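You operate a simulated robot arm through the tools that you are given. There is no shell and no other tool.

Carry out the task below with a simulated robot arm. There is one attempt and no reset: what you move stays moved.

TASK
Refill both empty cells of the white tray from the middle teal drawer.
Fine: one balloon a cell; shut the drawer again; leave the tape roll in it. Where these are worked on the way, their far stop is far enough and under half their travel is too little: middle teal drawer.

The check looks at the end state, three seconds after you hand in, the way a careful person would. Anything else that was tipped, shoved, dropped, spilled or broken makes it a failure.

THE ROBOT
A 6-joint arm with a two-finger gripper, fixed in place. Base frame: the origin is on the floor under the middle of its stand, x ahead of it, y to its left, z up; the work surface is at about z = 0.866. Units: m, rad, N and s.
It reaches about 1.417 m from its shoulder. Its first joint turns from -2.897 to 2.897 rad. Payload 3.43 kg.
Tool frame: the origin (TCP) lies between the finger pads and is the grasp point; the fingertips stand 0.02 m ahead of it; z points along the fingers, y is the line along which they close. The gripper opens to 0.19 m; its body begins 0.248 m behind the TCP.
Orientation is that of the tool frame in the base frame, as a unit quaternion [x, y, z, w]. With the fingers straight down and closing along the base's y, the tool's x points along the base's -x, its y along +y and its z along -z.

THE INTERFACE
- The arm moves only by the tool send_rows. Its argument "motion" is one flat list of numbers, 7 for each row, row after row: the shift along the tool's x, y, z in m, then the turn, a rotation vector about the tool's x, y, z in rad, then the closure, from 0 (fully open) to 1 (shut). In form: [dx, dy, dz, rx, ry, rz, jaw, dx, dy, dz, rx, ry, rz, jaw, ...]. A call has 1 to 20 rows; each row is the pose to reach, as a shift and turn from the pose commanded when the call began, along the tool's axes at that moment. Each row takes 0.2 s and may step no farther than 0.05 m and 0.15 rad from the row before; otherwise, or with a gripper value out of range, the whole call is refused. A pose out of reach is approached as far as the arm can. The call stops where the force on the tool passes 90 N (or 10 N more than at its start, if that is more) or the arm is blocked; 0.2 s more then pass. The fingers move at their own pace (about 0.153 m/s each) and stop on an object; they squeeze with about 30 N. The grip force told is the motor's: it shows also when the fingers shut on nothing. Time passes only in rows, and 0.2 s behind the last, so rows that repeat a pose let the fingers close. The reply holds the time, the measured pose of the TCP, the force on the tool along the base axes, the opening and the grip force, in the units named above and with some noise, with the torque about the TCP (base axes, N m) and any sound that the robot's microphone picked up.
- Cameras (640 x 400 px; columns grow to the right, rows downward): "scene" is now at [0.041, 0.1578, 1.6222]; the picture's right is [-0.64, -0.77, 0.00], its down [-0.56, 0.47, -0.68] and it looks along [0.52, -0.43, -0.73] (base axes); focal length 332 px, centre (320, 200). "wrist" rides on the gripper at [0.07, -0.008, -0.288] in the tool frame; the picture's right is [0.12, 0.99, 0.00], its down [-0.96, 0.11, -0.25] and it looks along [-0.25, 0.03, 0.97] (tool axes); focal length 261 px, centre (320, 200). There is no depth. A picture from a camera that has moved, and an enlarged one, comes with that camera's place and axes in the base frame and with its lens.
- get_image(camera): a new picture of that camera. It takes no simulated time.
- slide_trunk(by): moves the trunk up (or, below 0, down) by that many m; the arm and the scene camera ride with it, the base frame stays. It gives what a move gives, with no picture.
- turn_head(pan, tilt): turns the head with the scene camera to pan (to the left, within 2.094 rad either way) and tilt (down, from -0.506 to 1.204), counted from straight ahead of the robot. It gives what a move gives.
- zoom(camera, box): a new picture of the part [left, top, right, bottom] of that camera's present view, enlarged. It takes no simulated time.
- hand_in(): hands the job in; it is judged then, once.

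Places have to be worked out from the pictures, the camera data and where the tool is seen. Open the gripper and draw the arm clear of the work before you hand the job in, unless the task says otherwise.

The tools are called after "Emit:" by a JSON object that holds its "fn" and its "kwargs". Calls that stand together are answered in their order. send_rows: Moves the arm, as the interface text tells. Its arguments: {"type":"object","properties":{"motion":{"type":"array"}},"required":["motion"]} The other tools are called the same way: slide_trunk (by) moves the trunk up or down; turn_head (pan, tilt) turns the head that bears the scene camera; get_image (camera) takes a picture; zoom (camera, box) takes an enlarged picture of a part of a camera's view; hand_in () hands the job in.

At the start:

```text
time: 0.0
ee_pos: [0.599, -0.4314, 1.0683]
ee_rot: [0.0, 1.0, -0.001, 0.0]
wrist_force: [-0.9, -0.2, 0.1]
ft_torque: [0.01, -0.01, -0.01]
width: 0.1901
grasp_force: 0.0
trunk travel left (down, up): [-0.2, 0.24]
head pan, tilt (commanded): [-0.695, 0.826]
```

scene: 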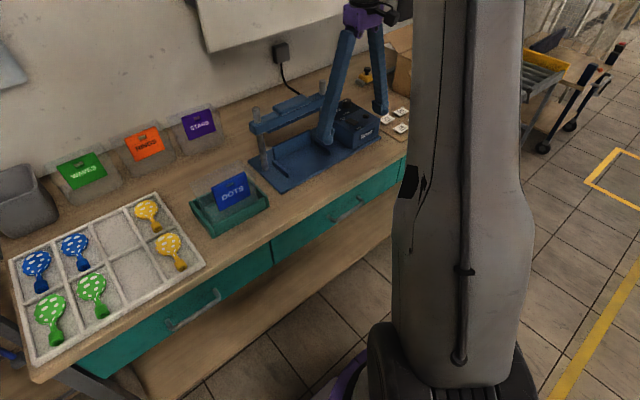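
wrist: 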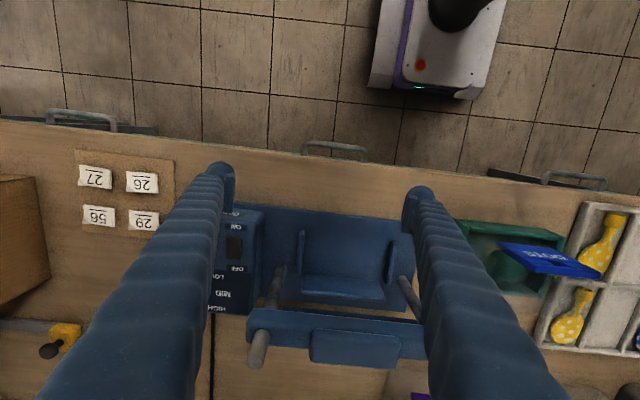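

I start by looking at both cameras more closely before moving anything.

Emit:
{"fn": "zoom", "kwargs": {"camera": "scene", "box": [0, 160, 240, 400]}}

Emit:
{"fn": "zoom", "kwargs": {"camera": "scene", "box": [160, 60, 440, 280]}}

Emit:
{"fn": "get_image", "kwargs": {"camera": "wrist"}}

```text
1.67 times, centred on (120, 280) of scene
camera zoom: at [0.041, 0.1578, 1.6222], right [-0.64, -0.77, 0.0], down [-0.56, 0.47, -0.68], along [0.52, -0.43, -0.73], focal length 554 px, centre (653, 67)
```

zoom: 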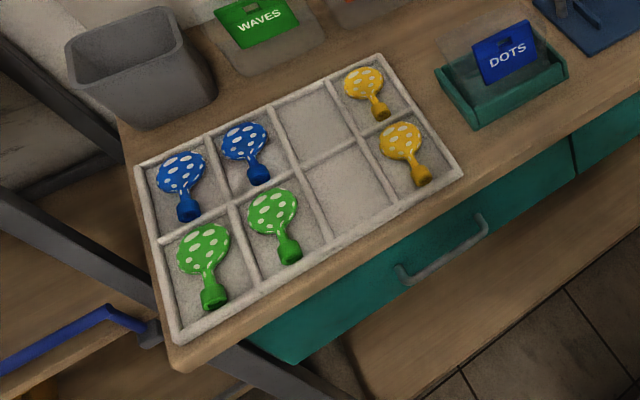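

```text
1.82 times, centred on (300, 170) of scene
camera zoom: at [0.041, 0.1578, 1.6222], right [-0.64, -0.77, 0.0], down [-0.56, 0.47, -0.68], along [0.52, -0.43, -0.73], focal length 604 px, centre (356, 254)
```

zoom: 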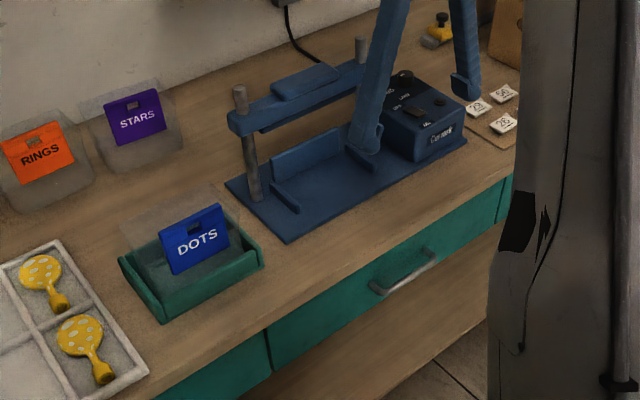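

```text
taken
camera wrist: at [0.5282, -0.4391, 1.3581], right [-0.12, 0.99, 0.0], down [0.96, 0.12, 0.25], along [0.24, 0.03, -0.97], focal length 261 px, centre (320, 200)
```

wrist: 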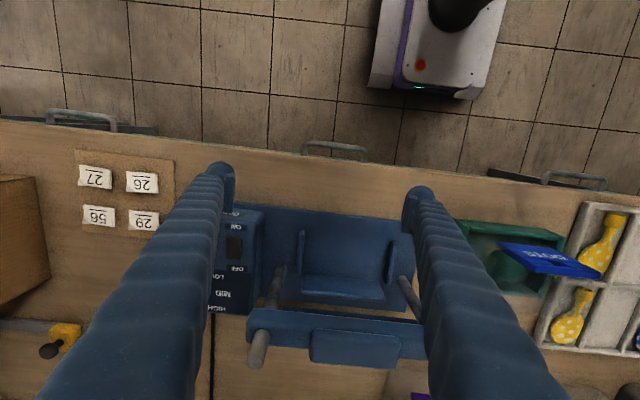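

I zoom on the middle drawer's handle and on the finger tips to judge the handle's size and clearance.

Emit:
{"fn": "zoom", "kwargs": {"camera": "scene", "box": [290, 160, 420, 241]}}

Emit:
{"fn": "zoom", "kwargs": {"camera": "wrist", "box": [200, 90, 460, 252]}}

Emit:
{"fn": "zoom", "kwargs": {"camera": "scene", "box": [300, 0, 420, 160]}}

```text
4.92 times, centred on (355, 200) of scene
camera zoom: at [0.041, 0.1578, 1.6222], right [-0.64, -0.77, 0.0], down [-0.56, 0.47, -0.68], along [0.52, -0.43, -0.73], focal length 1635 px, centre (148, 198)
```

zoom: 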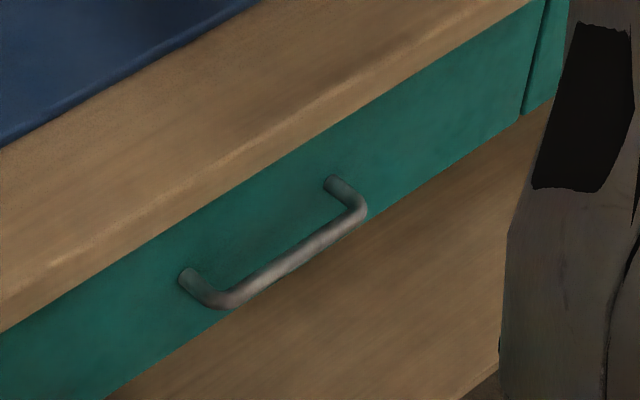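

```text
2.46 times, centred on (330, 171) of wrist
camera zoom: at [0.5282, -0.4391, 1.3581], right [-0.12, 0.99, 0.0], down [0.96, 0.12, 0.25], along [0.24, 0.03, -0.97], focal length 642 px, centre (295, 271)
```

zoom: 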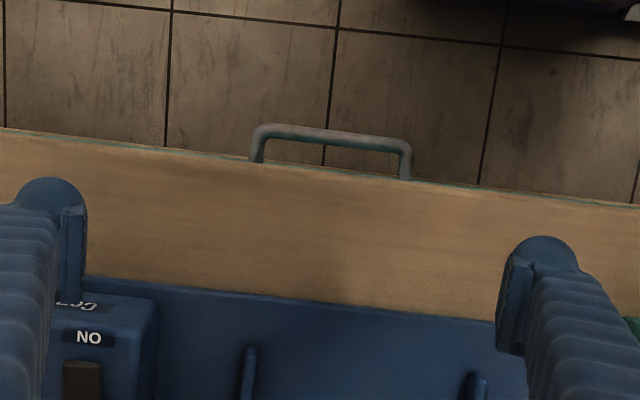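

```text
2.50 times, centred on (360, 80) of scene
camera zoom: at [0.041, 0.1578, 1.6222], right [-0.64, -0.77, 0.0], down [-0.56, 0.47, -0.68], along [0.52, -0.43, -0.73], focal length 830 px, centre (220, 500)
```

zoom: 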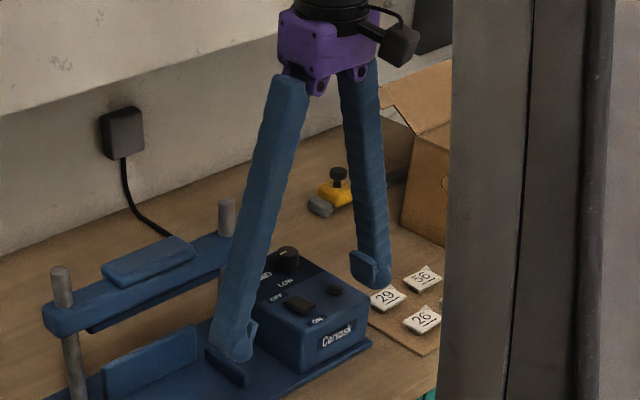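

The handle of the middle drawer triangulates to a bar about 0.15 m long at x≈0.554, z≈0.747, centred at y≈-0.402. I'll squeeze it by its two ends with the fingers pointing down, so I first go to just above it, in front of the bench edge (x≈0.572).

Emit:
{"fn": "send_rows", "kwargs": {"motion": [0.03, 0.015, 0, 0, 0, 0, 0, 0.059, 0.0295, 0, 0, 0, 0, 0, 0.059, 0.0295, 0.04, 0, 0, 0, 0, 0.059, 0.0295, 0.08, 0, 0, 0, 0, 0.059, 0.0295, 0.12, 0, 0, 0, 0, 0.059, 0.0295, 0.16, 0, 0, 0, 0, 0.059, 0.0295, 0.16, 0, 0, 0, 0]}}

Emit:
{"fn": "get_image", "kwargs": {"camera": "wrist"}}

Emit:
{"fn": "get_image", "kwargs": {"camera": "scene"}}

```text
time: 1.6
ee_pos: [0.5394, -0.4034, 0.909]
ee_rot: [0.0, 1.0, 0.001, 0.0]
wrist_force: [-0.1, -0.7, 0.0]
ft_torque: [0.05, -0.02, 0.0]
width: 0.1902
grasp_force: 0.0
trunk travel left (down, up): [-0.2, 0.24]
head pan, tilt (commanded): [-0.695, 0.826]
```

```text
taken
camera wrist: at [0.469, -0.4111, 1.1984], right [-0.12, 0.99, 0.0], down [0.96, 0.12, 0.25], along [0.25, 0.03, -0.97], focal length 261 px, centre (320, 200)
```

wrist: 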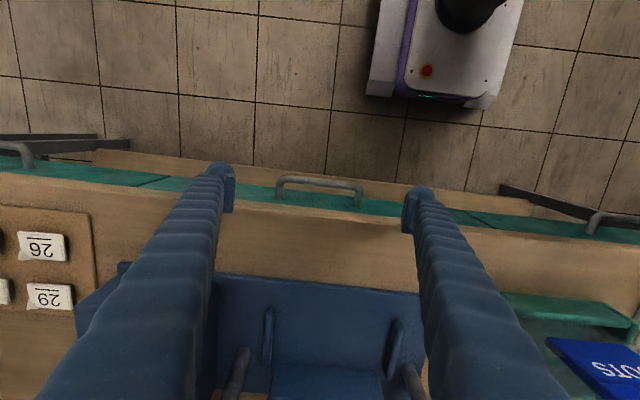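

```text
taken
camera scene: at [0.0406, 0.1572, 1.6223], right [-0.64, -0.77, 0.0], down [-0.56, 0.47, -0.68], along [0.52, -0.43, -0.73], focal length 332 px, centre (320, 200)
```

scene: 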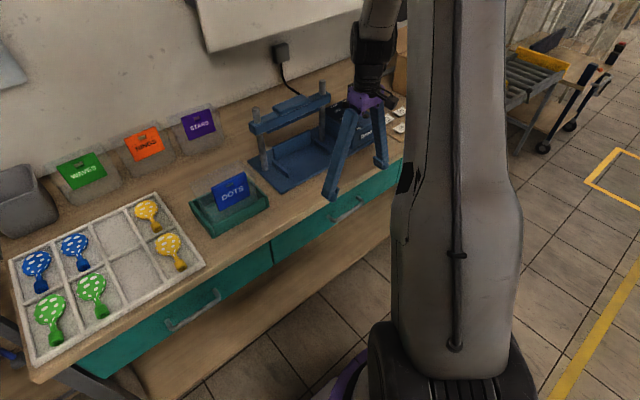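

The handle sits nicely between the fingertips in the wrist picture; I zoom in to check alignment and bench clearance.

Emit:
{"fn": "zoom", "kwargs": {"camera": "wrist", "box": [190, 130, 450, 292]}}

Emit:
{"fn": "zoom", "kwargs": {"camera": "scene", "box": [290, 80, 420, 240]}}

```text
2.46 times, centred on (320, 211) of wrist
camera zoom: at [0.469, -0.4111, 1.1984], right [-0.12, 0.99, 0.0], down [0.96, 0.12, 0.25], along [0.25, 0.03, -0.97], focal length 642 px, centre (320, 173)
```

zoom: 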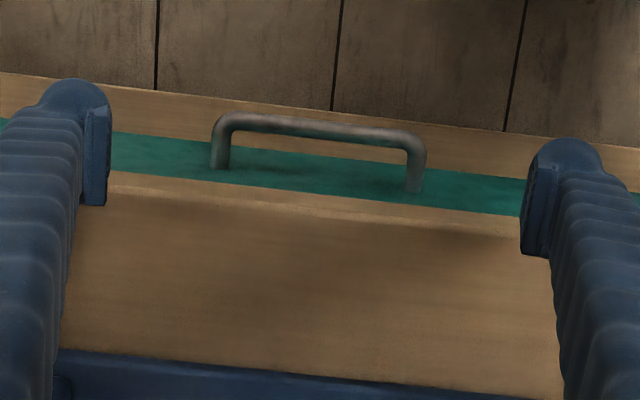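

```text
2.50 times, centred on (355, 160) of scene
camera zoom: at [0.0406, 0.1572, 1.6223], right [-0.64, -0.77, 0.0], down [-0.56, 0.47, -0.68], along [0.52, -0.43, -0.73], focal length 830 px, centre (232, 300)
```

zoom: 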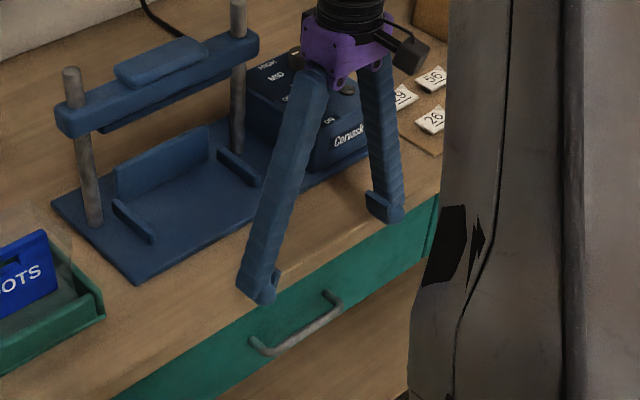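

The handle ends are at about y=-0.471 and -0.330, so the hand is centred. I'll tilt the fingers a little toward the bench so that they clear the bench top's edge, and lower them in front of the handle.

Emit:
{"fn": "send_rows", "kwargs": {"motion": [0.01, 0.001, 0, 0, -0.12, 0, 0, 0.02, 0.002, 0, 0, -0.24, 0, 0, 0.025, 0.002, 0, 0, -0.35, 0, 0, 0.025, 0.002, 0.04, 0, -0.35, 0, 0, 0.025, 0.002, 0.08, 0, -0.35, 0, 0, 0.025, 0.002, 0.12, 0, -0.35, 0, 0, 0.025, 0.002, 0.16, 0, -0.35, 0, 0, 0.025, 0.002, 0.16, 0, -0.35, 0, 0]}}

Emit:
{"fn": "get_image", "kwargs": {"camera": "wrist"}}

Emit:
{"fn": "zoom", "kwargs": {"camera": "scene", "box": [270, 100, 430, 240]}}

```text
time: 3.4
ee_pos: [0.5138, -0.3989, 0.7493]
ee_rot: [0.0, 0.985, 0.0, 0.174]
wrist_force: [-0.3, 0.1, -0.5]
ft_torque: [0.09, -0.05, 0.05]
width: 0.1899
grasp_force: 0.0
trunk travel left (down, up): [-0.2, 0.24]
head pan, tilt (commanded): [-0.695, 0.826]
```

```text
taken
camera wrist: at [0.3493, -0.4072, 0.9969], right [-0.11, 0.99, -0.04], down [0.82, 0.12, 0.56], along [0.56, 0.03, -0.83], focal length 261 px, centre (320, 200)
```

wrist: 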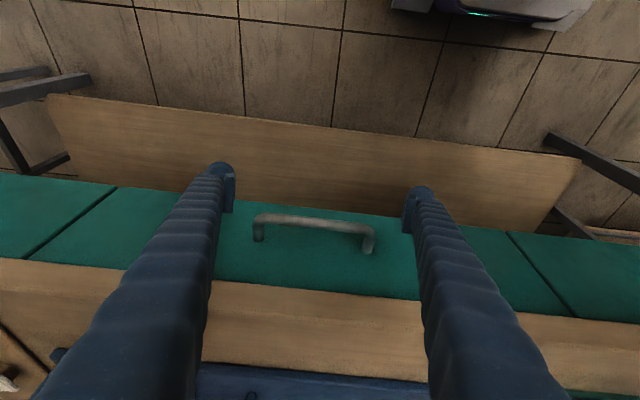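

```text
2.86 times, centred on (350, 170) of scene
camera zoom: at [0.0408, 0.1569, 1.6223], right [-0.64, -0.77, 0.0], down [-0.56, 0.47, -0.68], along [0.52, -0.43, -0.73], focal length 949 px, centre (234, 286)
```

zoom: 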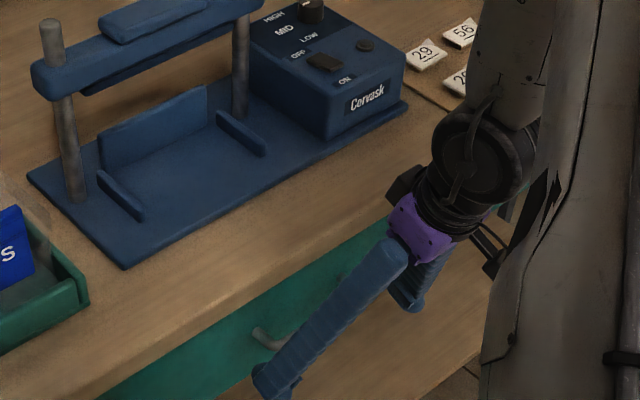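

The fingers straddle the handle with clear space each side (handle ends y≈-0.470/-0.333, z≈0.751). I move forward 35 mm and close on the two ends.

Emit:
{"fn": "send_rows", "kwargs": {"motion": [-0.0165, -0.0025, 0.006, 0, 0, 0, 0, -0.0329, -0.0025, 0.012, 0, 0, 0, 0, -0.0329, -0.0025, 0.012, 0, 0, 0, 0, -0.0329, -0.0025, 0.012, 0, 0, 0, 0.4, -0.0329, -0.0025, 0.012, 0, 0, 0, 1, -0.0329, -0.0025, 0.012, 0, 0, 0, 1, -0.0329, -0.0025, 0.012, 0, 0, 0, 1]}}

Emit:
{"fn": "get_image", "kwargs": {"camera": "wrist"}}

```text
time: 5.0
ee_pos: [0.5495, -0.4005, 0.7496]
ee_rot: [0.0, 0.985, -0.001, 0.174]
wrist_force: [-1.4, 4.7, 3.8]
ft_torque: [0.2, -0.02, 0.07]
width: 0.153
grasp_force: 45.1
trunk travel left (down, up): [-0.2, 0.24]
head pan, tilt (commanded): [-0.695, 0.826]
```

```text
taken
camera wrist: at [0.3839, -0.4085, 0.9971], right [-0.11, 0.99, -0.04], down [0.82, 0.12, 0.56], along [0.56, 0.03, -0.83], focal length 261 px, centre (320, 200)
```

wrist: 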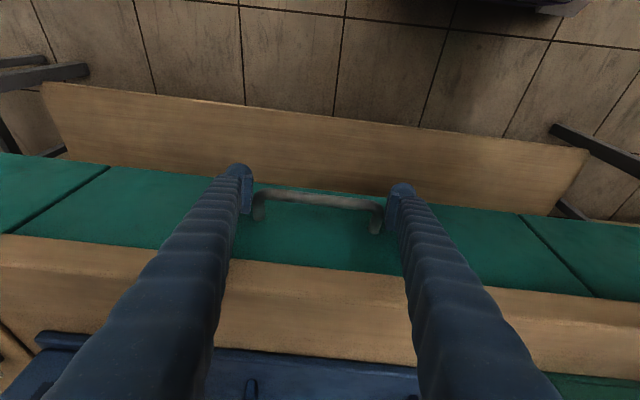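

The fingers hold the handle's ends (width 0.153, grip 45 N). I pull gently straight out in -x by 6 cm and read the forces.

Emit:
{"fn": "send_rows", "kwargs": {"motion": [0.0094, 0, -0.0034, 0, 0, 0, 1, 0.0188, 0, -0.0069, 0, 0, 0, 1, 0.0282, 0, -0.0103, 0, 0, 0, 1, 0.0376, 0, -0.0137, 0, 0, 0, 1, 0.047, 0, -0.0171, 0, 0, 0, 1, 0.0564, 0, -0.0206, 0, 0, 0, 1]}}

Emit:
{"fn": "get_image", "kwargs": {"camera": "wrist"}}

Emit:
{"fn": "get_image", "kwargs": {"camera": "scene"}}

```text
time: 6.4
ee_pos: [0.4899, -0.4004, 0.7491]
ee_rot: [-0.001, 0.985, 0.005, 0.17]
wrist_force: [-0.9, 24.4, -11.5]
ft_torque: [-0.01, -0.13, 0.08]
width: 0.153
grasp_force: 45.1
trunk travel left (down, up): [-0.2, 0.24]
head pan, tilt (commanded): [-0.695, 0.826]
```

```text
taken
camera wrist: at [0.3264, -0.4118, 0.998], right [-0.12, 0.99, -0.03], down [0.82, 0.11, 0.56], along [0.56, 0.04, -0.83], focal length 261 px, centre (320, 200)
```

wrist: 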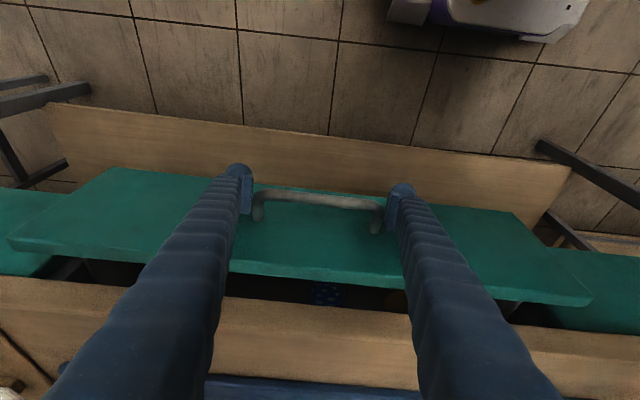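

```text
taken
camera scene: at [0.0412, 0.1587, 1.6219], right [-0.64, -0.77, 0.0], down [-0.56, 0.47, -0.68], along [0.52, -0.43, -0.73], focal length 332 px, centre (320, 200)
```

scene: 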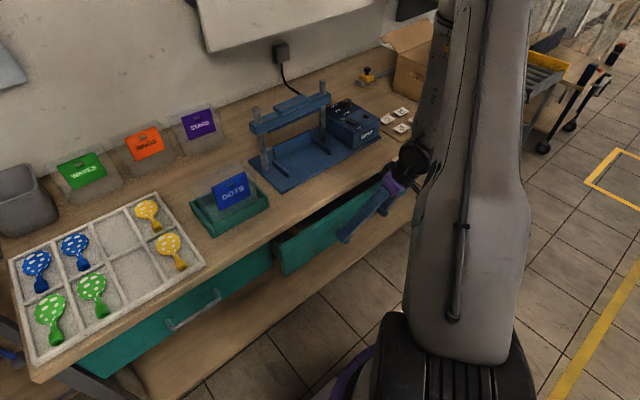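

The drawer comes out smoothly with the hand; there is a 24 N sideways load, so I relieve it by 2 mm in +y while pulling on.

Emit:
{"fn": "send_rows", "kwargs": {"motion": [0.0094, 0.001, -0.0034, 0, 0, 0, 1, 0.0188, 0.002, -0.0069, 0, 0, 0, 1, 0.0282, 0.002, -0.0103, 0, 0, 0, 1, 0.0376, 0.002, -0.0137, 0, 0, 0, 1, 0.047, 0.002, -0.0171, 0, 0, 0, 1, 0.0564, 0.002, -0.0206, 0, 0, 0, 1, 0.0658, 0.002, -0.024, 0, 0, 0, 1]}}

Emit:
{"fn": "get_image", "kwargs": {"camera": "wrist"}}

Emit:
{"fn": "get_image", "kwargs": {"camera": "scene"}}

```text
time: 7.3
ee_pos: [0.463, -0.4029, 0.7663]
ee_rot: [-0.002, 0.984, 0.007, 0.176]
wrist_force: [-5.0, 20.9, 76.0]
ft_torque: [2.72, -0.92, 0.42]
width: 0.1344
grasp_force: 42.7
out of reach, approached as far as the arm can: row 1, 2, 3, 4
trunk travel left (down, up): [-0.2, 0.24]
head pan, tilt (commanded): [-0.695, 0.826]
stopped in row 4: the force on the tool passed its limit at 92 N (the readings are from after the stop); the commanded pose is now the measured one
```

```text
taken
camera wrist: at [0.2964, -0.4157, 1.013], right [-0.12, 0.99, -0.03], down [0.82, 0.11, 0.57], along [0.56, 0.05, -0.82], focal length 261 px, centre (320, 200)
```

wrist: 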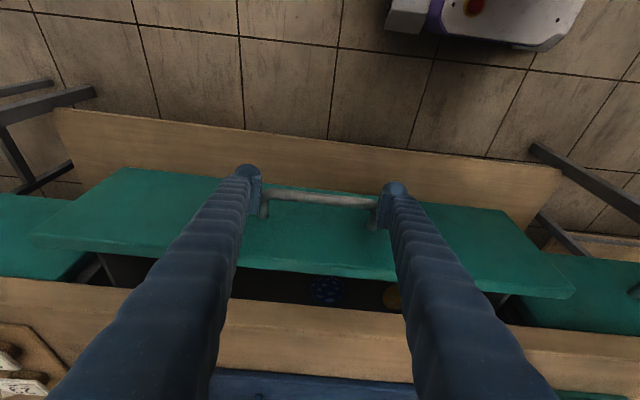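

```text
taken
camera scene: at [0.0371, 0.1617, 1.6227], right [-0.64, -0.77, 0.0], down [-0.56, 0.47, -0.68], along [0.52, -0.44, -0.73], focal length 332 px, centre (320, 200)
```

scene: 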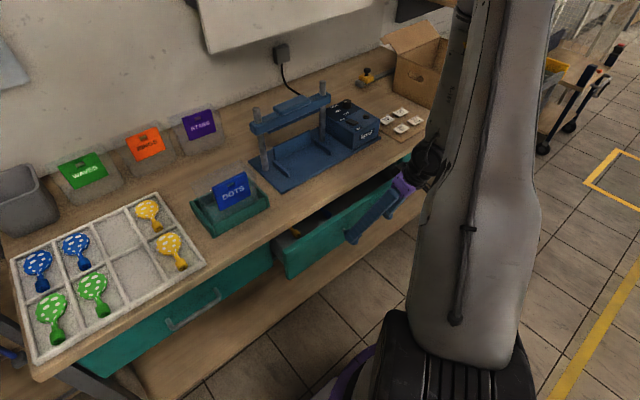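

The arm folded up too much (pose out of reach) and the grip began to slide off the bar upward, so I stop pulling here. I open the gripper in place to release the load.

Emit:
{"fn": "send_rows", "kwargs": {"motion": [0, 0, 0, 0, 0, 0, 0, 0, 0, 0, 0, 0, 0, 0, 0, 0, 0, 0, 0, 0, 0]}}

Emit:
{"fn": "get_image", "kwargs": {"camera": "wrist"}}

```text
time: 8.2
ee_pos: [0.4607, -0.4042, 0.7596]
ee_rot: [-0.001, 0.985, 0.01, 0.171]
wrist_force: [-0.1, 0.0, 0.2]
ft_torque: [0.05, -0.05, 0.05]
width: 0.1901
grasp_force: 0.0
trunk travel left (down, up): [-0.2, 0.24]
head pan, tilt (commanded): [-0.695, 0.826]
```

```text
taken
camera wrist: at [0.2973, -0.4187, 1.0085], right [-0.12, 0.99, -0.02], down [0.82, 0.11, 0.56], along [0.56, 0.05, -0.83], focal length 261 px, centre (320, 200)
```

wrist: 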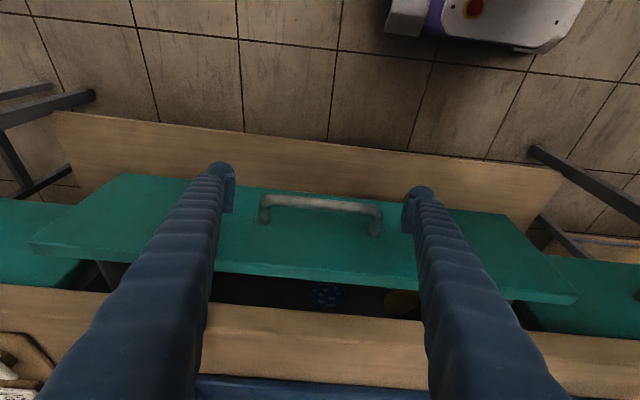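

The handle is now at x≈0.48 (drawer ~7 cm out). I raise the trunk to give the arm more room to work close to its base; this also lifts the open hand straight off the handle.

Emit:
{"fn": "slide_trunk", "kwargs": {"by": 0.23}}

Emit:
{"fn": "get_image", "kwargs": {"camera": "wrist"}}

Emit:
{"fn": "get_image", "kwargs": {"camera": "scene"}}

```text
time: 10.6
ee_pos: [0.4618, -0.4049, 0.9906]
ee_rot: [-0.002, 0.985, 0.009, 0.171]
wrist_force: [0.0, -0.2, 0.1]
ft_torque: [0.01, -0.02, -0.01]
width: 0.1899
grasp_force: 0.0
trunk travel left (down, up): [-0.43, 0.01]
head pan, tilt (commanded): [-0.695, 0.826]
```

```text
taken
camera wrist: at [0.2977, -0.4183, 1.2386], right [-0.12, 0.99, -0.02], down [0.82, 0.11, 0.56], along [0.56, 0.05, -0.83], focal length 261 px, centre (320, 200)
```

wrist: 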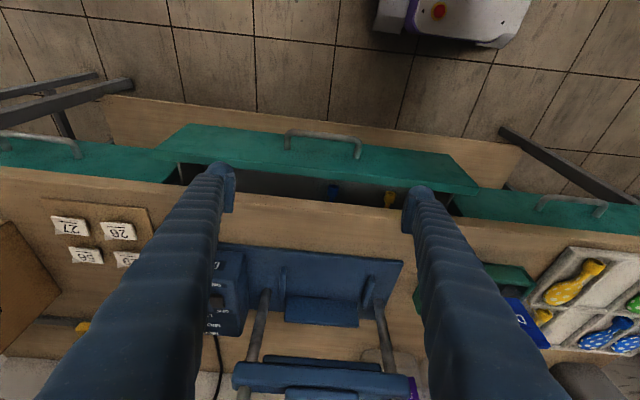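

```text
taken
camera scene: at [0.041, 0.1577, 1.8521], right [-0.64, -0.77, 0.0], down [-0.56, 0.47, -0.68], along [0.52, -0.43, -0.73], focal length 332 px, centre (320, 200)
```

scene: 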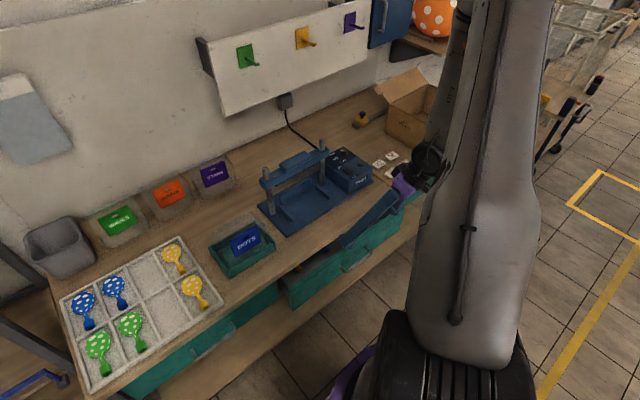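

With the hand clear at z≈0.99, I turn the tool back to vertical and bring it to just above the handle at z≈0.89.

Emit:
{"fn": "send_rows", "kwargs": {"motion": [0.0077, 0.0012, 0.0327, 0.006, 0.115, 0.0013, 0, 0.0153, 0.0024, 0.0653, 0.012, 0.23, 0.0026, 0, 0.023, 0.0035, 0.098, 0.018, 0.345, 0.004, 0, 0.023, 0.0035, 0.098, 0.018, 0.345, 0.004, 0]}}

Emit:
{"fn": "get_image", "kwargs": {"camera": "wrist"}}

Emit:
{"fn": "turn_head", "kwargs": {"pan": -0.8, "tilt": 0.4}}

Emit:
{"fn": "get_image", "kwargs": {"camera": "scene"}}

```text
time: 11.6
ee_pos: [0.4924, -0.388, 0.8973]
ee_rot: [0.029, 0.999, 0.017, 0.035]
wrist_force: [-1.1, -0.3, -0.2]
ft_torque: [0.05, -0.27, -0.03]
width: 0.1899
grasp_force: 0.0
out of reach, approached as far as the arm can: row 3, 4
trunk travel left (down, up): [-0.43, 0.01]
head pan, tilt (commanded): [-0.695, 0.826]
```

```text
taken
camera wrist: at [0.4018, -0.401, 1.1813], right [-0.06, 1.0, 0.03], down [0.95, 0.05, 0.32], along [0.31, 0.04, -0.95], focal length 261 px, centre (320, 200)
```

wrist: 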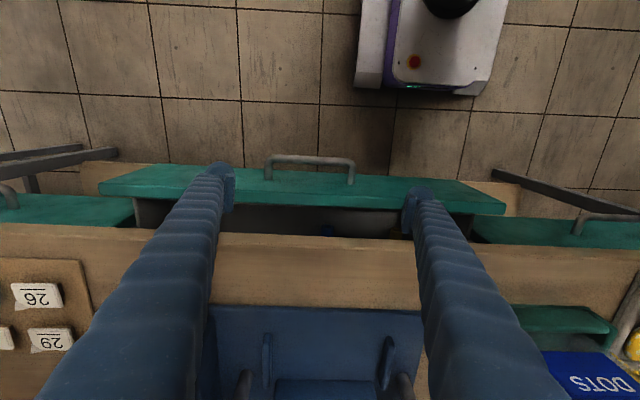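

```text
time: 12.4
ee_pos: [0.4924, -0.3894, 0.898]
ee_rot: [0.03, 0.999, 0.016, 0.034]
wrist_force: [0.3, 0.0, -1.0]
ft_torque: [0.04, 0.0, 0.02]
width: 0.19
grasp_force: 0.0
trunk travel left (down, up): [-0.43, 0.01]
head pan, tilt (commanded): [-0.799, 0.4]
```

```text
taken
camera scene: at [0.0448, 0.1423, 1.8892], right [-0.72, -0.7, 0.0], down [-0.27, 0.28, -0.92], along [0.64, -0.66, -0.39], focal length 332 px, centre (320, 200)
```

scene: 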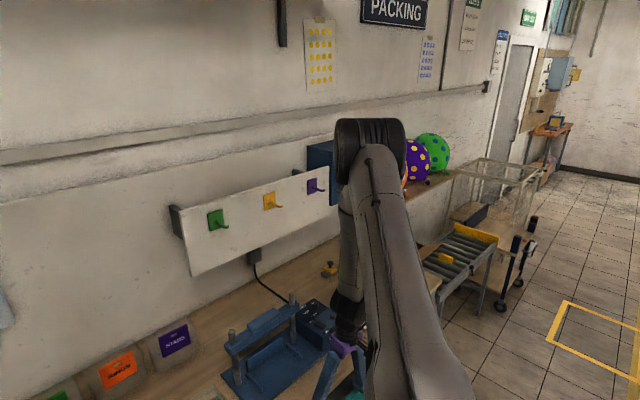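

The vertical pose is still out of reach because with the trunk up the arm is folded even tighter (wrist near shoulder height). Lowering the trunk should help instead, so I first raise the hand by 0.45 m to make room for lowering.

Emit:
{"fn": "send_rows", "kwargs": {"motion": [-0.009, 0.0007, -0.0445, 0, 0, 0, 0, -0.018, 0.0014, -0.089, 0, 0, 0, 0, -0.027, 0.002, -0.1335, 0, 0, 0, 0, -0.036, 0.0027, -0.178, 0, 0, 0, 0, -0.045, 0.0034, -0.2225, 0, 0, 0, 0, -0.054, 0.004, -0.267, 0, 0, 0, 0, -0.063, 0.0047, -0.3115, 0, 0, 0, 0, -0.072, 0.0054, -0.356, 0, 0, 0, 0, -0.081, 0.006, -0.4, 0, 0, 0, 0, -0.0905, 0.0068, -0.445, 0, 0, 0, 0]}}

Emit:
{"fn": "get_image", "kwargs": {"camera": "scene"}}

```text
time: 14.7
ee_pos: [0.5662, -0.3893, 1.3431]
ee_rot: [0.002, 1.0, 0.001, -0.001]
wrist_force: [-0.1, 0.1, -0.3]
ft_torque: [-0.01, -0.03, 0.0]
width: 0.1902
grasp_force: 0.1
trunk travel left (down, up): [-0.43, 0.01]
head pan, tilt (commanded): [-0.799, 0.4]
```

```text
taken
camera scene: at [0.044, 0.1429, 1.8893], right [-0.72, -0.7, 0.0], down [-0.27, 0.28, -0.92], along [0.64, -0.66, -0.39], focal length 332 px, centre (320, 200)
```

scene: 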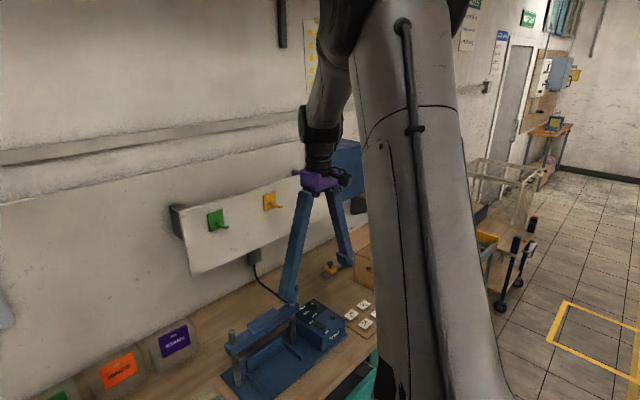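

The hand is vertical at z≈1.34 and clear. I lower the trunk by 0.40 m, which brings the fingertips to z≈0.92, still above bench height.

Emit:
{"fn": "slide_trunk", "kwargs": {"by": -0.4}}

Emit:
{"fn": "turn_head", "kwargs": {"pan": -0.7, "tilt": 0.75}}

Emit:
{"fn": "get_image", "kwargs": {"camera": "scene"}}

Emit:
{"fn": "get_image", "kwargs": {"camera": "wrist"}}

```text
time: 18.5
ee_pos: [0.566, -0.39, 0.9424]
ee_rot: [0.001, 1.0, 0.001, -0.001]
wrist_force: [-0.1, 0.6, -0.2]
ft_torque: [-0.03, 0.0, 0.01]
width: 0.1903
grasp_force: 0.1
trunk travel left (down, up): [-0.03, 0.41]
head pan, tilt (commanded): [-0.799, 0.4]
```

```text
time: 19.3
ee_pos: [0.5668, -0.3891, 0.9422]
ee_rot: [0.001, 1.0, 0.001, -0.001]
wrist_force: [0.6, 0.7, -0.5]
ft_torque: [0.02, 0.01, -0.03]
width: 0.1901
grasp_force: 0.0
trunk travel left (down, up): [-0.03, 0.41]
head pan, tilt (commanded): [-0.7, 0.75]
```

```text
taken
camera scene: at [0.0432, 0.1553, 1.4582], right [-0.64, -0.77, 0.0], down [-0.52, 0.44, -0.73], along [0.56, -0.47, -0.68], focal length 332 px, centre (320, 200)
```

scene: 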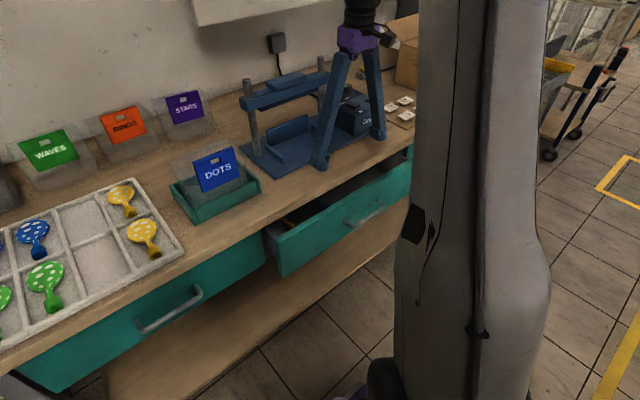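

```text
taken
camera wrist: at [0.496, -0.3973, 1.2316], right [-0.12, 0.99, 0.0], down [0.96, 0.11, 0.25], along [0.24, 0.03, -0.97], focal length 261 px, centre (320, 200)
```

wrist: 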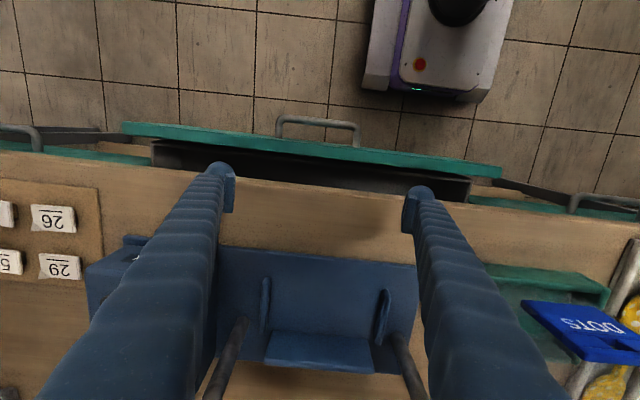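

The handle now reads x≈0.476, y centre ≈-0.402. I move the vertical hand over it and lower until the pads are at the handle's height (z≈0.75).

Emit:
{"fn": "send_rows", "kwargs": {"motion": [0.031, -0.0045, 0, 0, 0, 0, 0, 0.062, -0.009, 0, 0, 0, 0, 0, 0.093, -0.013, 0, 0, 0, 0, 0, 0.093, -0.013, 0.04, 0, 0, 0, 0, 0.093, -0.013, 0.08, 0, 0, 0, 0, 0.093, -0.013, 0.12, 0, 0, 0, 0, 0.093, -0.013, 0.16, 0, 0, 0, 0, 0.093, -0.013, 0.192, 0, 0, 0, 0, 0.093, -0.013, 0.192, 0, 0, 0, 0]}}

Emit:
{"fn": "get_image", "kwargs": {"camera": "wrist"}}

Emit:
{"fn": "get_image", "kwargs": {"camera": "scene"}}

```text
time: 21.3
ee_pos: [0.4706, -0.401, 0.7515]
ee_rot: [0.001, 1.0, 0.002, -0.001]
wrist_force: [0.5, 0.2, -0.8]
ft_torque: [0.06, 0.01, 0.01]
width: 0.1899
grasp_force: 0.0
trunk travel left (down, up): [-0.03, 0.41]
head pan, tilt (commanded): [-0.7, 0.75]
```

```text
taken
camera wrist: at [0.3999, -0.4099, 1.0394], right [-0.12, 0.99, 0.0], down [0.96, 0.11, 0.25], along [0.24, 0.03, -0.97], focal length 261 px, centre (320, 200)
```

wrist: 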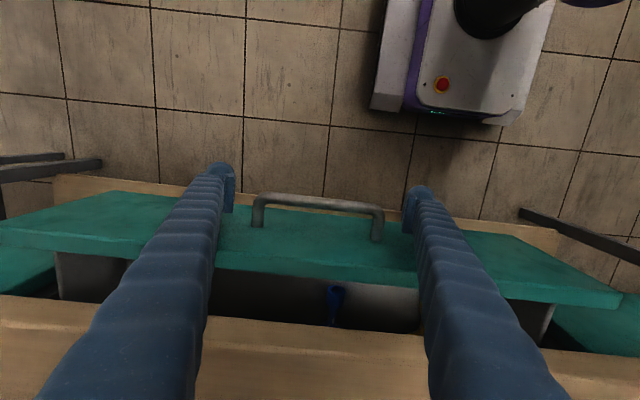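

```text
taken
camera scene: at [0.0434, 0.155, 1.4583], right [-0.64, -0.77, 0.0], down [-0.52, 0.44, -0.73], along [0.56, -0.47, -0.68], focal length 332 px, centre (320, 200)
```

scene: 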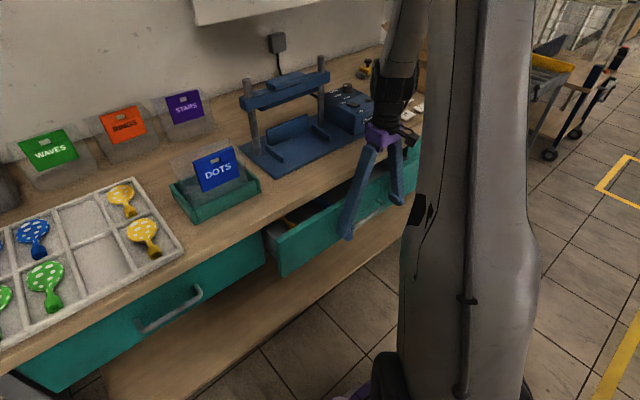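

The handle lies between the pads at x≈0.480. I nudge 7 mm forward and close on its ends again.

Emit:
{"fn": "send_rows", "kwargs": {"motion": [-0.008, -0.0005, 0.001, 0, 0, 0, 0, -0.008, -0.0005, 0.001, 0, 0, 0, 0.5, -0.008, -0.0005, 0.001, 0, 0, 0, 1, -0.008, -0.0005, 0.001, 0, 0, 0, 1, -0.008, -0.0005, 0.001, 0, 0, 0, 1]}}

Emit:
{"fn": "get_image", "kwargs": {"camera": "wrist"}}

```text
time: 22.5
ee_pos: [0.4795, -0.3997, 0.747]
ee_rot: [0.0, 1.0, 0.002, -0.002]
wrist_force: [-0.7, 15.9, -8.9]
ft_torque: [1.32, 0.09, -0.53]
width: 0.1531
grasp_force: 45.1
trunk travel left (down, up): [-0.03, 0.41]
head pan, tilt (commanded): [-0.7, 0.75]
```

```text
taken
camera wrist: at [0.4086, -0.4091, 1.0381], right [-0.12, 0.99, 0.0], down [0.96, 0.11, 0.24], along [0.24, 0.03, -0.97], focal length 261 px, centre (320, 200)
```

wrist: 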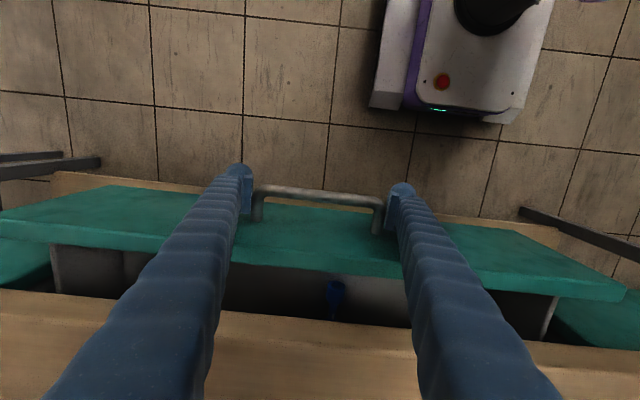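

Gripped again at width 0.153. I pull straight back in -x in small steps and watch for any out-of-reach note.

Emit:
{"fn": "send_rows", "kwargs": {"motion": [0.012, 0.001, 0, 0, 0, 0, 1, 0.024, 0.001, 0, 0, 0, 0, 1, 0.036, 0.001, 0, 0, 0, 0, 1, 0.048, 0.001, 0, 0, 0, 0, 1, 0.06, 0.001, 0, 0, 0, 0, 1, 0.072, 0.001, 0, 0, 0, 0, 1]}}

Emit:
{"fn": "get_image", "kwargs": {"camera": "wrist"}}

Emit:
{"fn": "get_image", "kwargs": {"camera": "scene"}}

```text
time: 23.9
ee_pos: [0.4086, -0.3997, 0.749]
ee_rot: [0.0, 1.0, 0.001, -0.002]
wrist_force: [-0.6, 12.8, -24.3]
ft_torque: [1.03, -0.06, 0.97]
width: 0.1528
grasp_force: 45.2
trunk travel left (down, up): [-0.03, 0.41]
head pan, tilt (commanded): [-0.7, 0.75]
```

```text
taken
camera wrist: at [0.3387, -0.4089, 1.0382], right [-0.12, 0.99, 0.0], down [0.96, 0.11, 0.25], along [0.24, 0.03, -0.97], focal length 261 px, centre (320, 200)
```

wrist: 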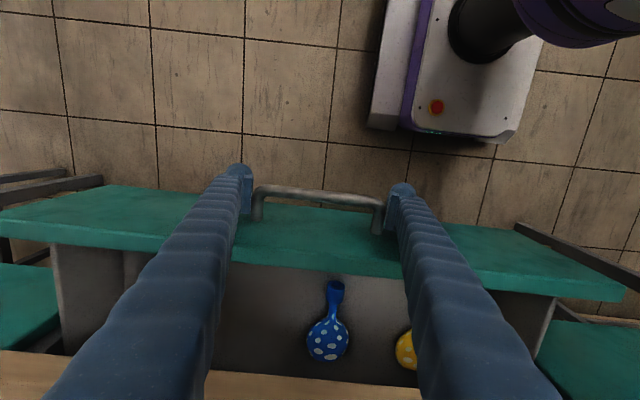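

```text
taken
camera scene: at [0.0441, 0.1552, 1.4581], right [-0.64, -0.77, 0.0], down [-0.52, 0.44, -0.73], along [0.56, -0.47, -0.68], focal length 332 px, centre (320, 200)
```

scene: 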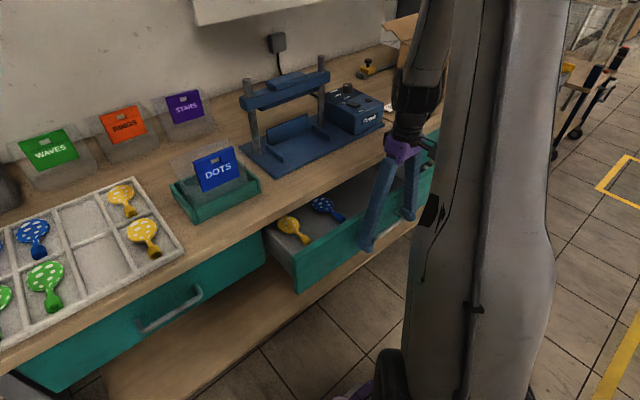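

The drawer is ~14 cm out; inside I see a blue-dotted and a yellow-dotted balloon. I keep pulling in small steps.

Emit:
{"fn": "send_rows", "kwargs": {"motion": [0.01, 0.001, 0, 0, 0, 0, 1, 0.02, 0.001, 0, 0, 0, 0, 1, 0.03, 0.001, 0, 0, 0, 0, 1, 0.04, 0.001, 0, 0, 0, 0, 1, 0.05, 0.001, 0, 0, 0, 0, 1]}}

Emit:
{"fn": "get_image", "kwargs": {"camera": "wrist"}}

Emit:
{"fn": "get_image", "kwargs": {"camera": "scene"}}

```text
time: 25.1
ee_pos: [0.3588, -0.4, 0.7484]
ee_rot: [0.002, 1.0, 0.002, -0.002]
wrist_force: [-0.9, 6.0, -42.4]
ft_torque: [0.31, -0.32, 0.85]
width: 0.1528
grasp_force: 45.4
trunk travel left (down, up): [-0.03, 0.41]
head pan, tilt (commanded): [-0.7, 0.75]
```

```text
taken
camera wrist: at [0.2887, -0.409, 1.0385], right [-0.12, 0.99, 0.0], down [0.96, 0.11, 0.25], along [0.24, 0.03, -0.97], focal length 261 px, centre (320, 200)
```

wrist: 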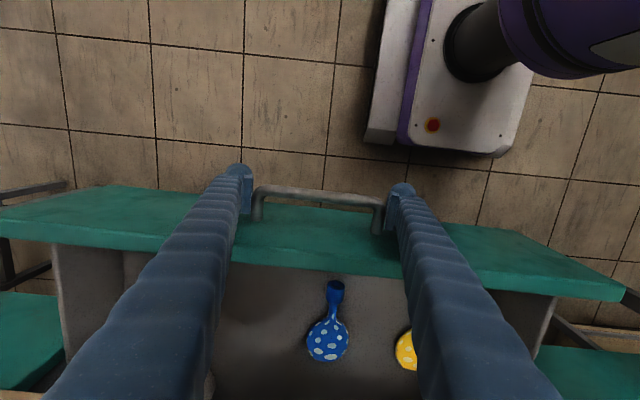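

```text
taken
camera scene: at [0.0444, 0.1543, 1.4581], right [-0.64, -0.77, 0.0], down [-0.52, 0.44, -0.73], along [0.56, -0.47, -0.68], focal length 332 px, centre (320, 200)
```

scene: 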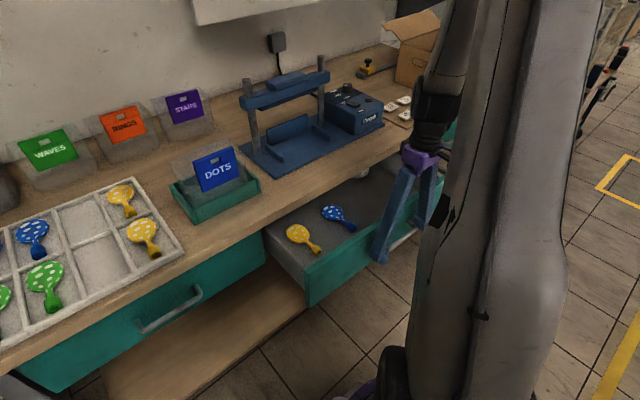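

About 19 cm out, and the tape roll is just appearing at the back. There's a 42 N vertical load, so I ease the command 3 mm down and pull further.

Emit:
{"fn": "send_rows", "kwargs": {"motion": [0.008, 0, 0.002, 0, 0, 0, 1, 0.016, 0, 0.004, 0, 0, 0, 1, 0.024, 0, 0.004, 0, 0, 0, 1, 0.032, 0, 0.004, 0, 0, 0, 1, 0.04, 0, 0.004, 0, 0, 0, 1, 0.048, 0, 0.004, 0, 0, 0, 1]}}

Emit:
{"fn": "get_image", "kwargs": {"camera": "wrist"}}

Emit:
{"fn": "get_image", "kwargs": {"camera": "scene"}}

```text
time: 26.5
ee_pos: [0.3104, -0.3995, 0.7474]
ee_rot: [0.001, 1.0, -0.002, 0.001]
wrist_force: [-0.7, -7.0, 43.4]
ft_torque: [0.01, -0.4, -0.32]
width: 0.1532
grasp_force: 44.6
trunk travel left (down, up): [-0.03, 0.41]
head pan, tilt (commanded): [-0.7, 0.75]
```

```text
taken
camera wrist: at [0.2397, -0.4074, 1.0365], right [-0.12, 0.99, 0.0], down [0.96, 0.11, 0.25], along [0.25, 0.03, -0.97], focal length 261 px, centre (320, 200)
```

wrist: 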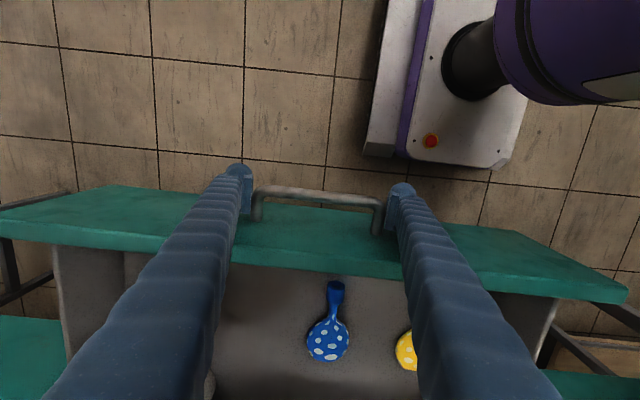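

```text
taken
camera scene: at [0.0415, 0.1563, 1.4583], right [-0.64, -0.77, 0.0], down [-0.52, 0.44, -0.73], along [0.56, -0.47, -0.68], focal length 332 px, centre (320, 200)
```

scene: 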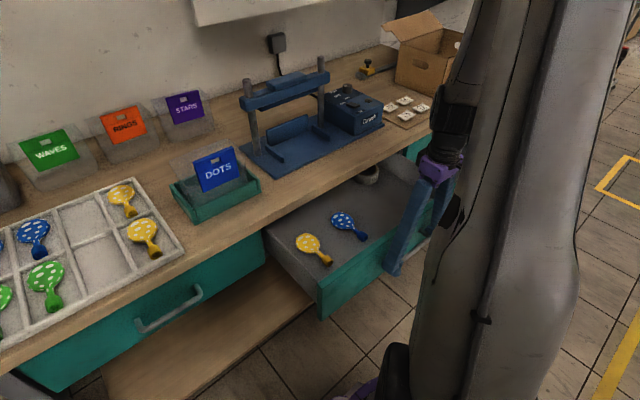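

24 cm out now, load reversed to +43 N so I ease back up 2 mm, and pull a little more to find out whether the far stop is near.

Emit:
{"fn": "send_rows", "kwargs": {"motion": [0.008, 0, -0.002, 0, 0, 0, 1, 0.016, 0, -0.002, 0, 0, 0, 1, 0.024, 0, -0.002, 0, 0, 0, 1, 0.032, 0, -0.002, 0, 0, 0, 1]}}

Emit:
{"fn": "get_image", "kwargs": {"camera": "scene"}}

```text
time: 27.5
ee_pos: [0.2769, -0.4, 0.7475]
ee_rot: [0.001, 1.0, 0.002, -0.001]
wrist_force: [-0.6, -14.5, -3.7]
ft_torque: [-0.16, -0.92, 0.0]
width: 0.1525
grasp_force: 44.3
trunk travel left (down, up): [-0.03, 0.41]
head pan, tilt (commanded): [-0.7, 0.75]
```

```text
taken
camera scene: at [0.0429, 0.1546, 1.4581], right [-0.64, -0.77, 0.0], down [-0.52, 0.44, -0.73], along [0.56, -0.47, -0.68], focal length 332 px, centre (320, 200)
```

scene: 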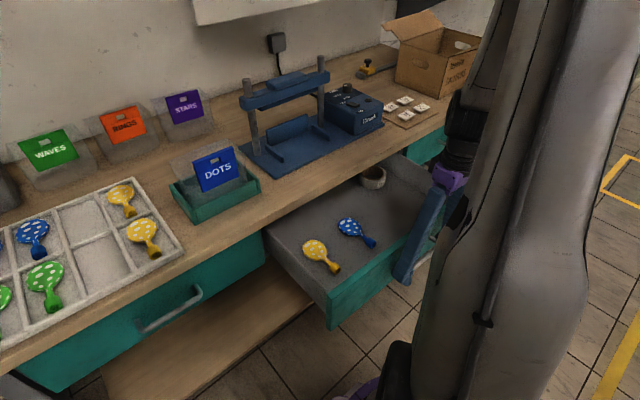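

Still moving freely at 27 cm out, with the tape roll fully visible. I try another 3 cm towards the stop.

Emit:
{"fn": "send_rows", "kwargs": {"motion": [0.008, 0, 0, 0, 0, 0, 1, 0.016, 0, 0, 0, 0, 0, 1, 0.024, 0, 0, 0, 0, 0, 1, 0.03, 0, 0, 0, 0, 0, 1]}}

Emit:
{"fn": "get_image", "kwargs": {"camera": "scene"}}

```text
time: 28.5
ee_pos: [0.2491, -0.3991, 0.7477]
ee_rot: [0.001, 1.0, 0.001, 0.001]
wrist_force: [-0.2, -17.6, 3.2]
ft_torque: [1.61, -0.17, 0.37]
width: 0.1529
grasp_force: 44.8
trunk travel left (down, up): [-0.03, 0.41]
head pan, tilt (commanded): [-0.7, 0.75]
```

```text
taken
camera scene: at [0.0427, 0.1545, 1.4583], right [-0.64, -0.77, 0.0], down [-0.52, 0.44, -0.73], along [0.56, -0.47, -0.68], focal length 332 px, centre (320, 200)
```

scene: 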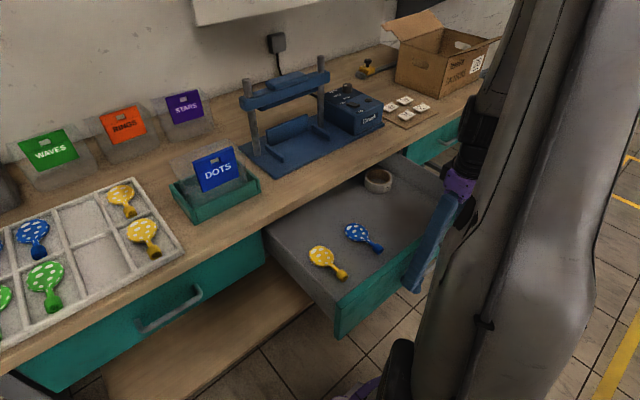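

The drawer is 30 cm out, ample for both balloons. I release the handle and raise the hand straight up.

Emit:
{"fn": "send_rows", "kwargs": {"motion": [0, 0, 0, 0, 0, 0, 0, 0, 0, 0, 0, 0, 0, 0, 0, 0, -0.03, 0, 0, 0, 0, 0, 0, -0.07, 0, 0, 0, 0, 0, 0, -0.11, 0, 0, 0, 0, 0, 0, -0.15, 0, 0, 0, 0, 0, 0, -0.19, 0, 0, 0, 0, 0, 0, -0.23, 0, 0, 0, 0, 0, 0, -0.25, 0, 0, 0, 0]}}

Emit:
{"fn": "get_image", "kwargs": {"camera": "wrist"}}

Emit:
{"fn": "zoom", "kwargs": {"camera": "scene", "box": [250, 130, 450, 340]}}

```text
time: 30.5
ee_pos: [0.2482, -0.3999, 0.9974]
ee_rot: [0.0, 1.0, 0.0, 0.0]
wrist_force: [-0.1, 0.3, 0.2]
ft_torque: [-0.04, -0.04, 0.0]
width: 0.1899
grasp_force: 0.0
trunk travel left (down, up): [-0.03, 0.41]
head pan, tilt (commanded): [-0.7, 0.75]
```

```text
taken
camera wrist: at [0.1779, -0.407, 1.2872], right [-0.12, 0.99, 0.0], down [0.96, 0.11, 0.25], along [0.25, 0.03, -0.97], focal length 261 px, centre (320, 200)
```

wrist: 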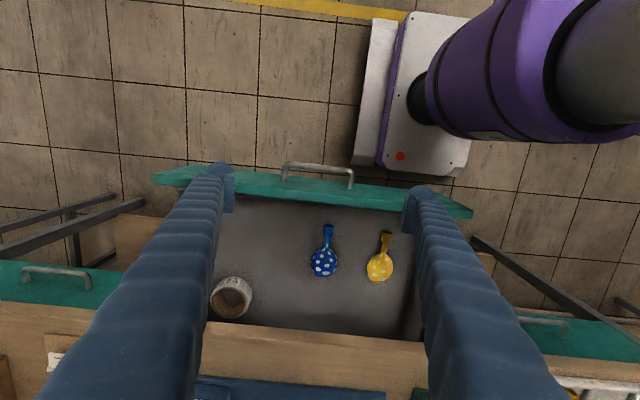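

```text
1.90 times, centred on (350, 235) of scene
camera zoom: at [0.0424, 0.1557, 1.4582], right [-0.64, -0.77, 0.0], down [-0.52, 0.44, -0.73], along [0.56, -0.47, -0.68], focal length 633 px, centre (263, 133)
```

zoom: 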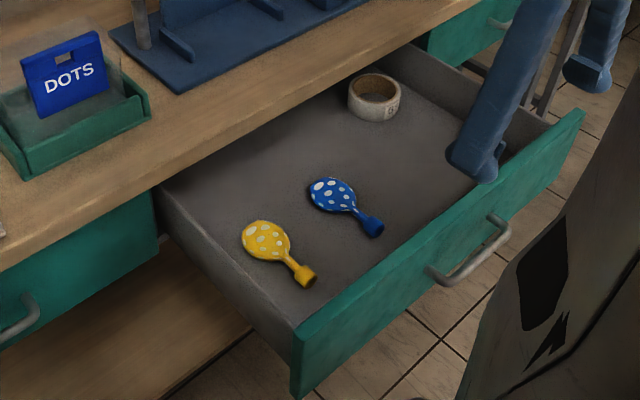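

The drawer holds just two dotted balloons (blue at x≈0.484, y≈-0.363; yellow at x≈0.484, y≈-0.222; floor z≈0.69) and the tape roll near its -y back corner. Both necks point at the robot as in the tray, so I move the open hand above them for a closer look.

Emit:
{"fn": "send_rows", "kwargs": {"motion": [-0.035, 0.02, 0.005, 0, 0, 0, 0, -0.07, 0.04, 0.015, 0, 0, 0, 0, -0.105, 0.06, 0.025, 0, 0, 0, 0, -0.14, 0.08, 0.035, 0, 0, 0, 0, -0.172, 0.1, 0.045, 0, 0, 0, 0, -0.172, 0.1, 0.045, 0, 0, 0, 0]}}

Emit:
{"fn": "get_image", "kwargs": {"camera": "wrist"}}

Emit:
{"fn": "get_image", "kwargs": {"camera": "scene"}}

```text
time: 31.9
ee_pos: [0.4217, -0.3005, 0.9516]
ee_rot: [0.001, 1.0, 0.001, -0.001]
wrist_force: [0.6, 0.1, 0.1]
ft_torque: [-0.01, 0.05, 0.01]
width: 0.1901
grasp_force: 0.1
trunk travel left (down, up): [-0.03, 0.41]
head pan, tilt (commanded): [-0.7, 0.75]
```

```text
taken
camera wrist: at [0.3511, -0.3089, 1.2414], right [-0.12, 0.99, 0.0], down [0.96, 0.11, 0.25], along [0.24, 0.03, -0.97], focal length 261 px, centre (320, 200)
```

wrist: 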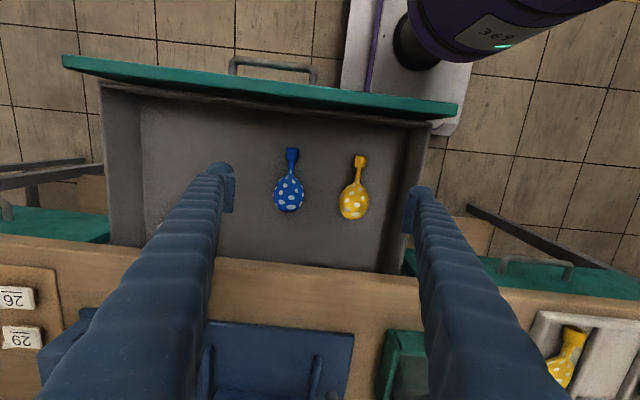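

```text
taken
camera scene: at [0.0432, 0.1555, 1.4582], right [-0.64, -0.77, 0.0], down [-0.52, 0.44, -0.73], along [0.56, -0.47, -0.68], focal length 332 px, centre (320, 200)
```

scene: 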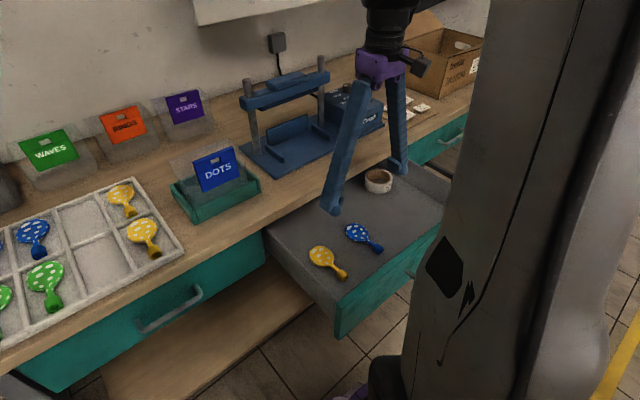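

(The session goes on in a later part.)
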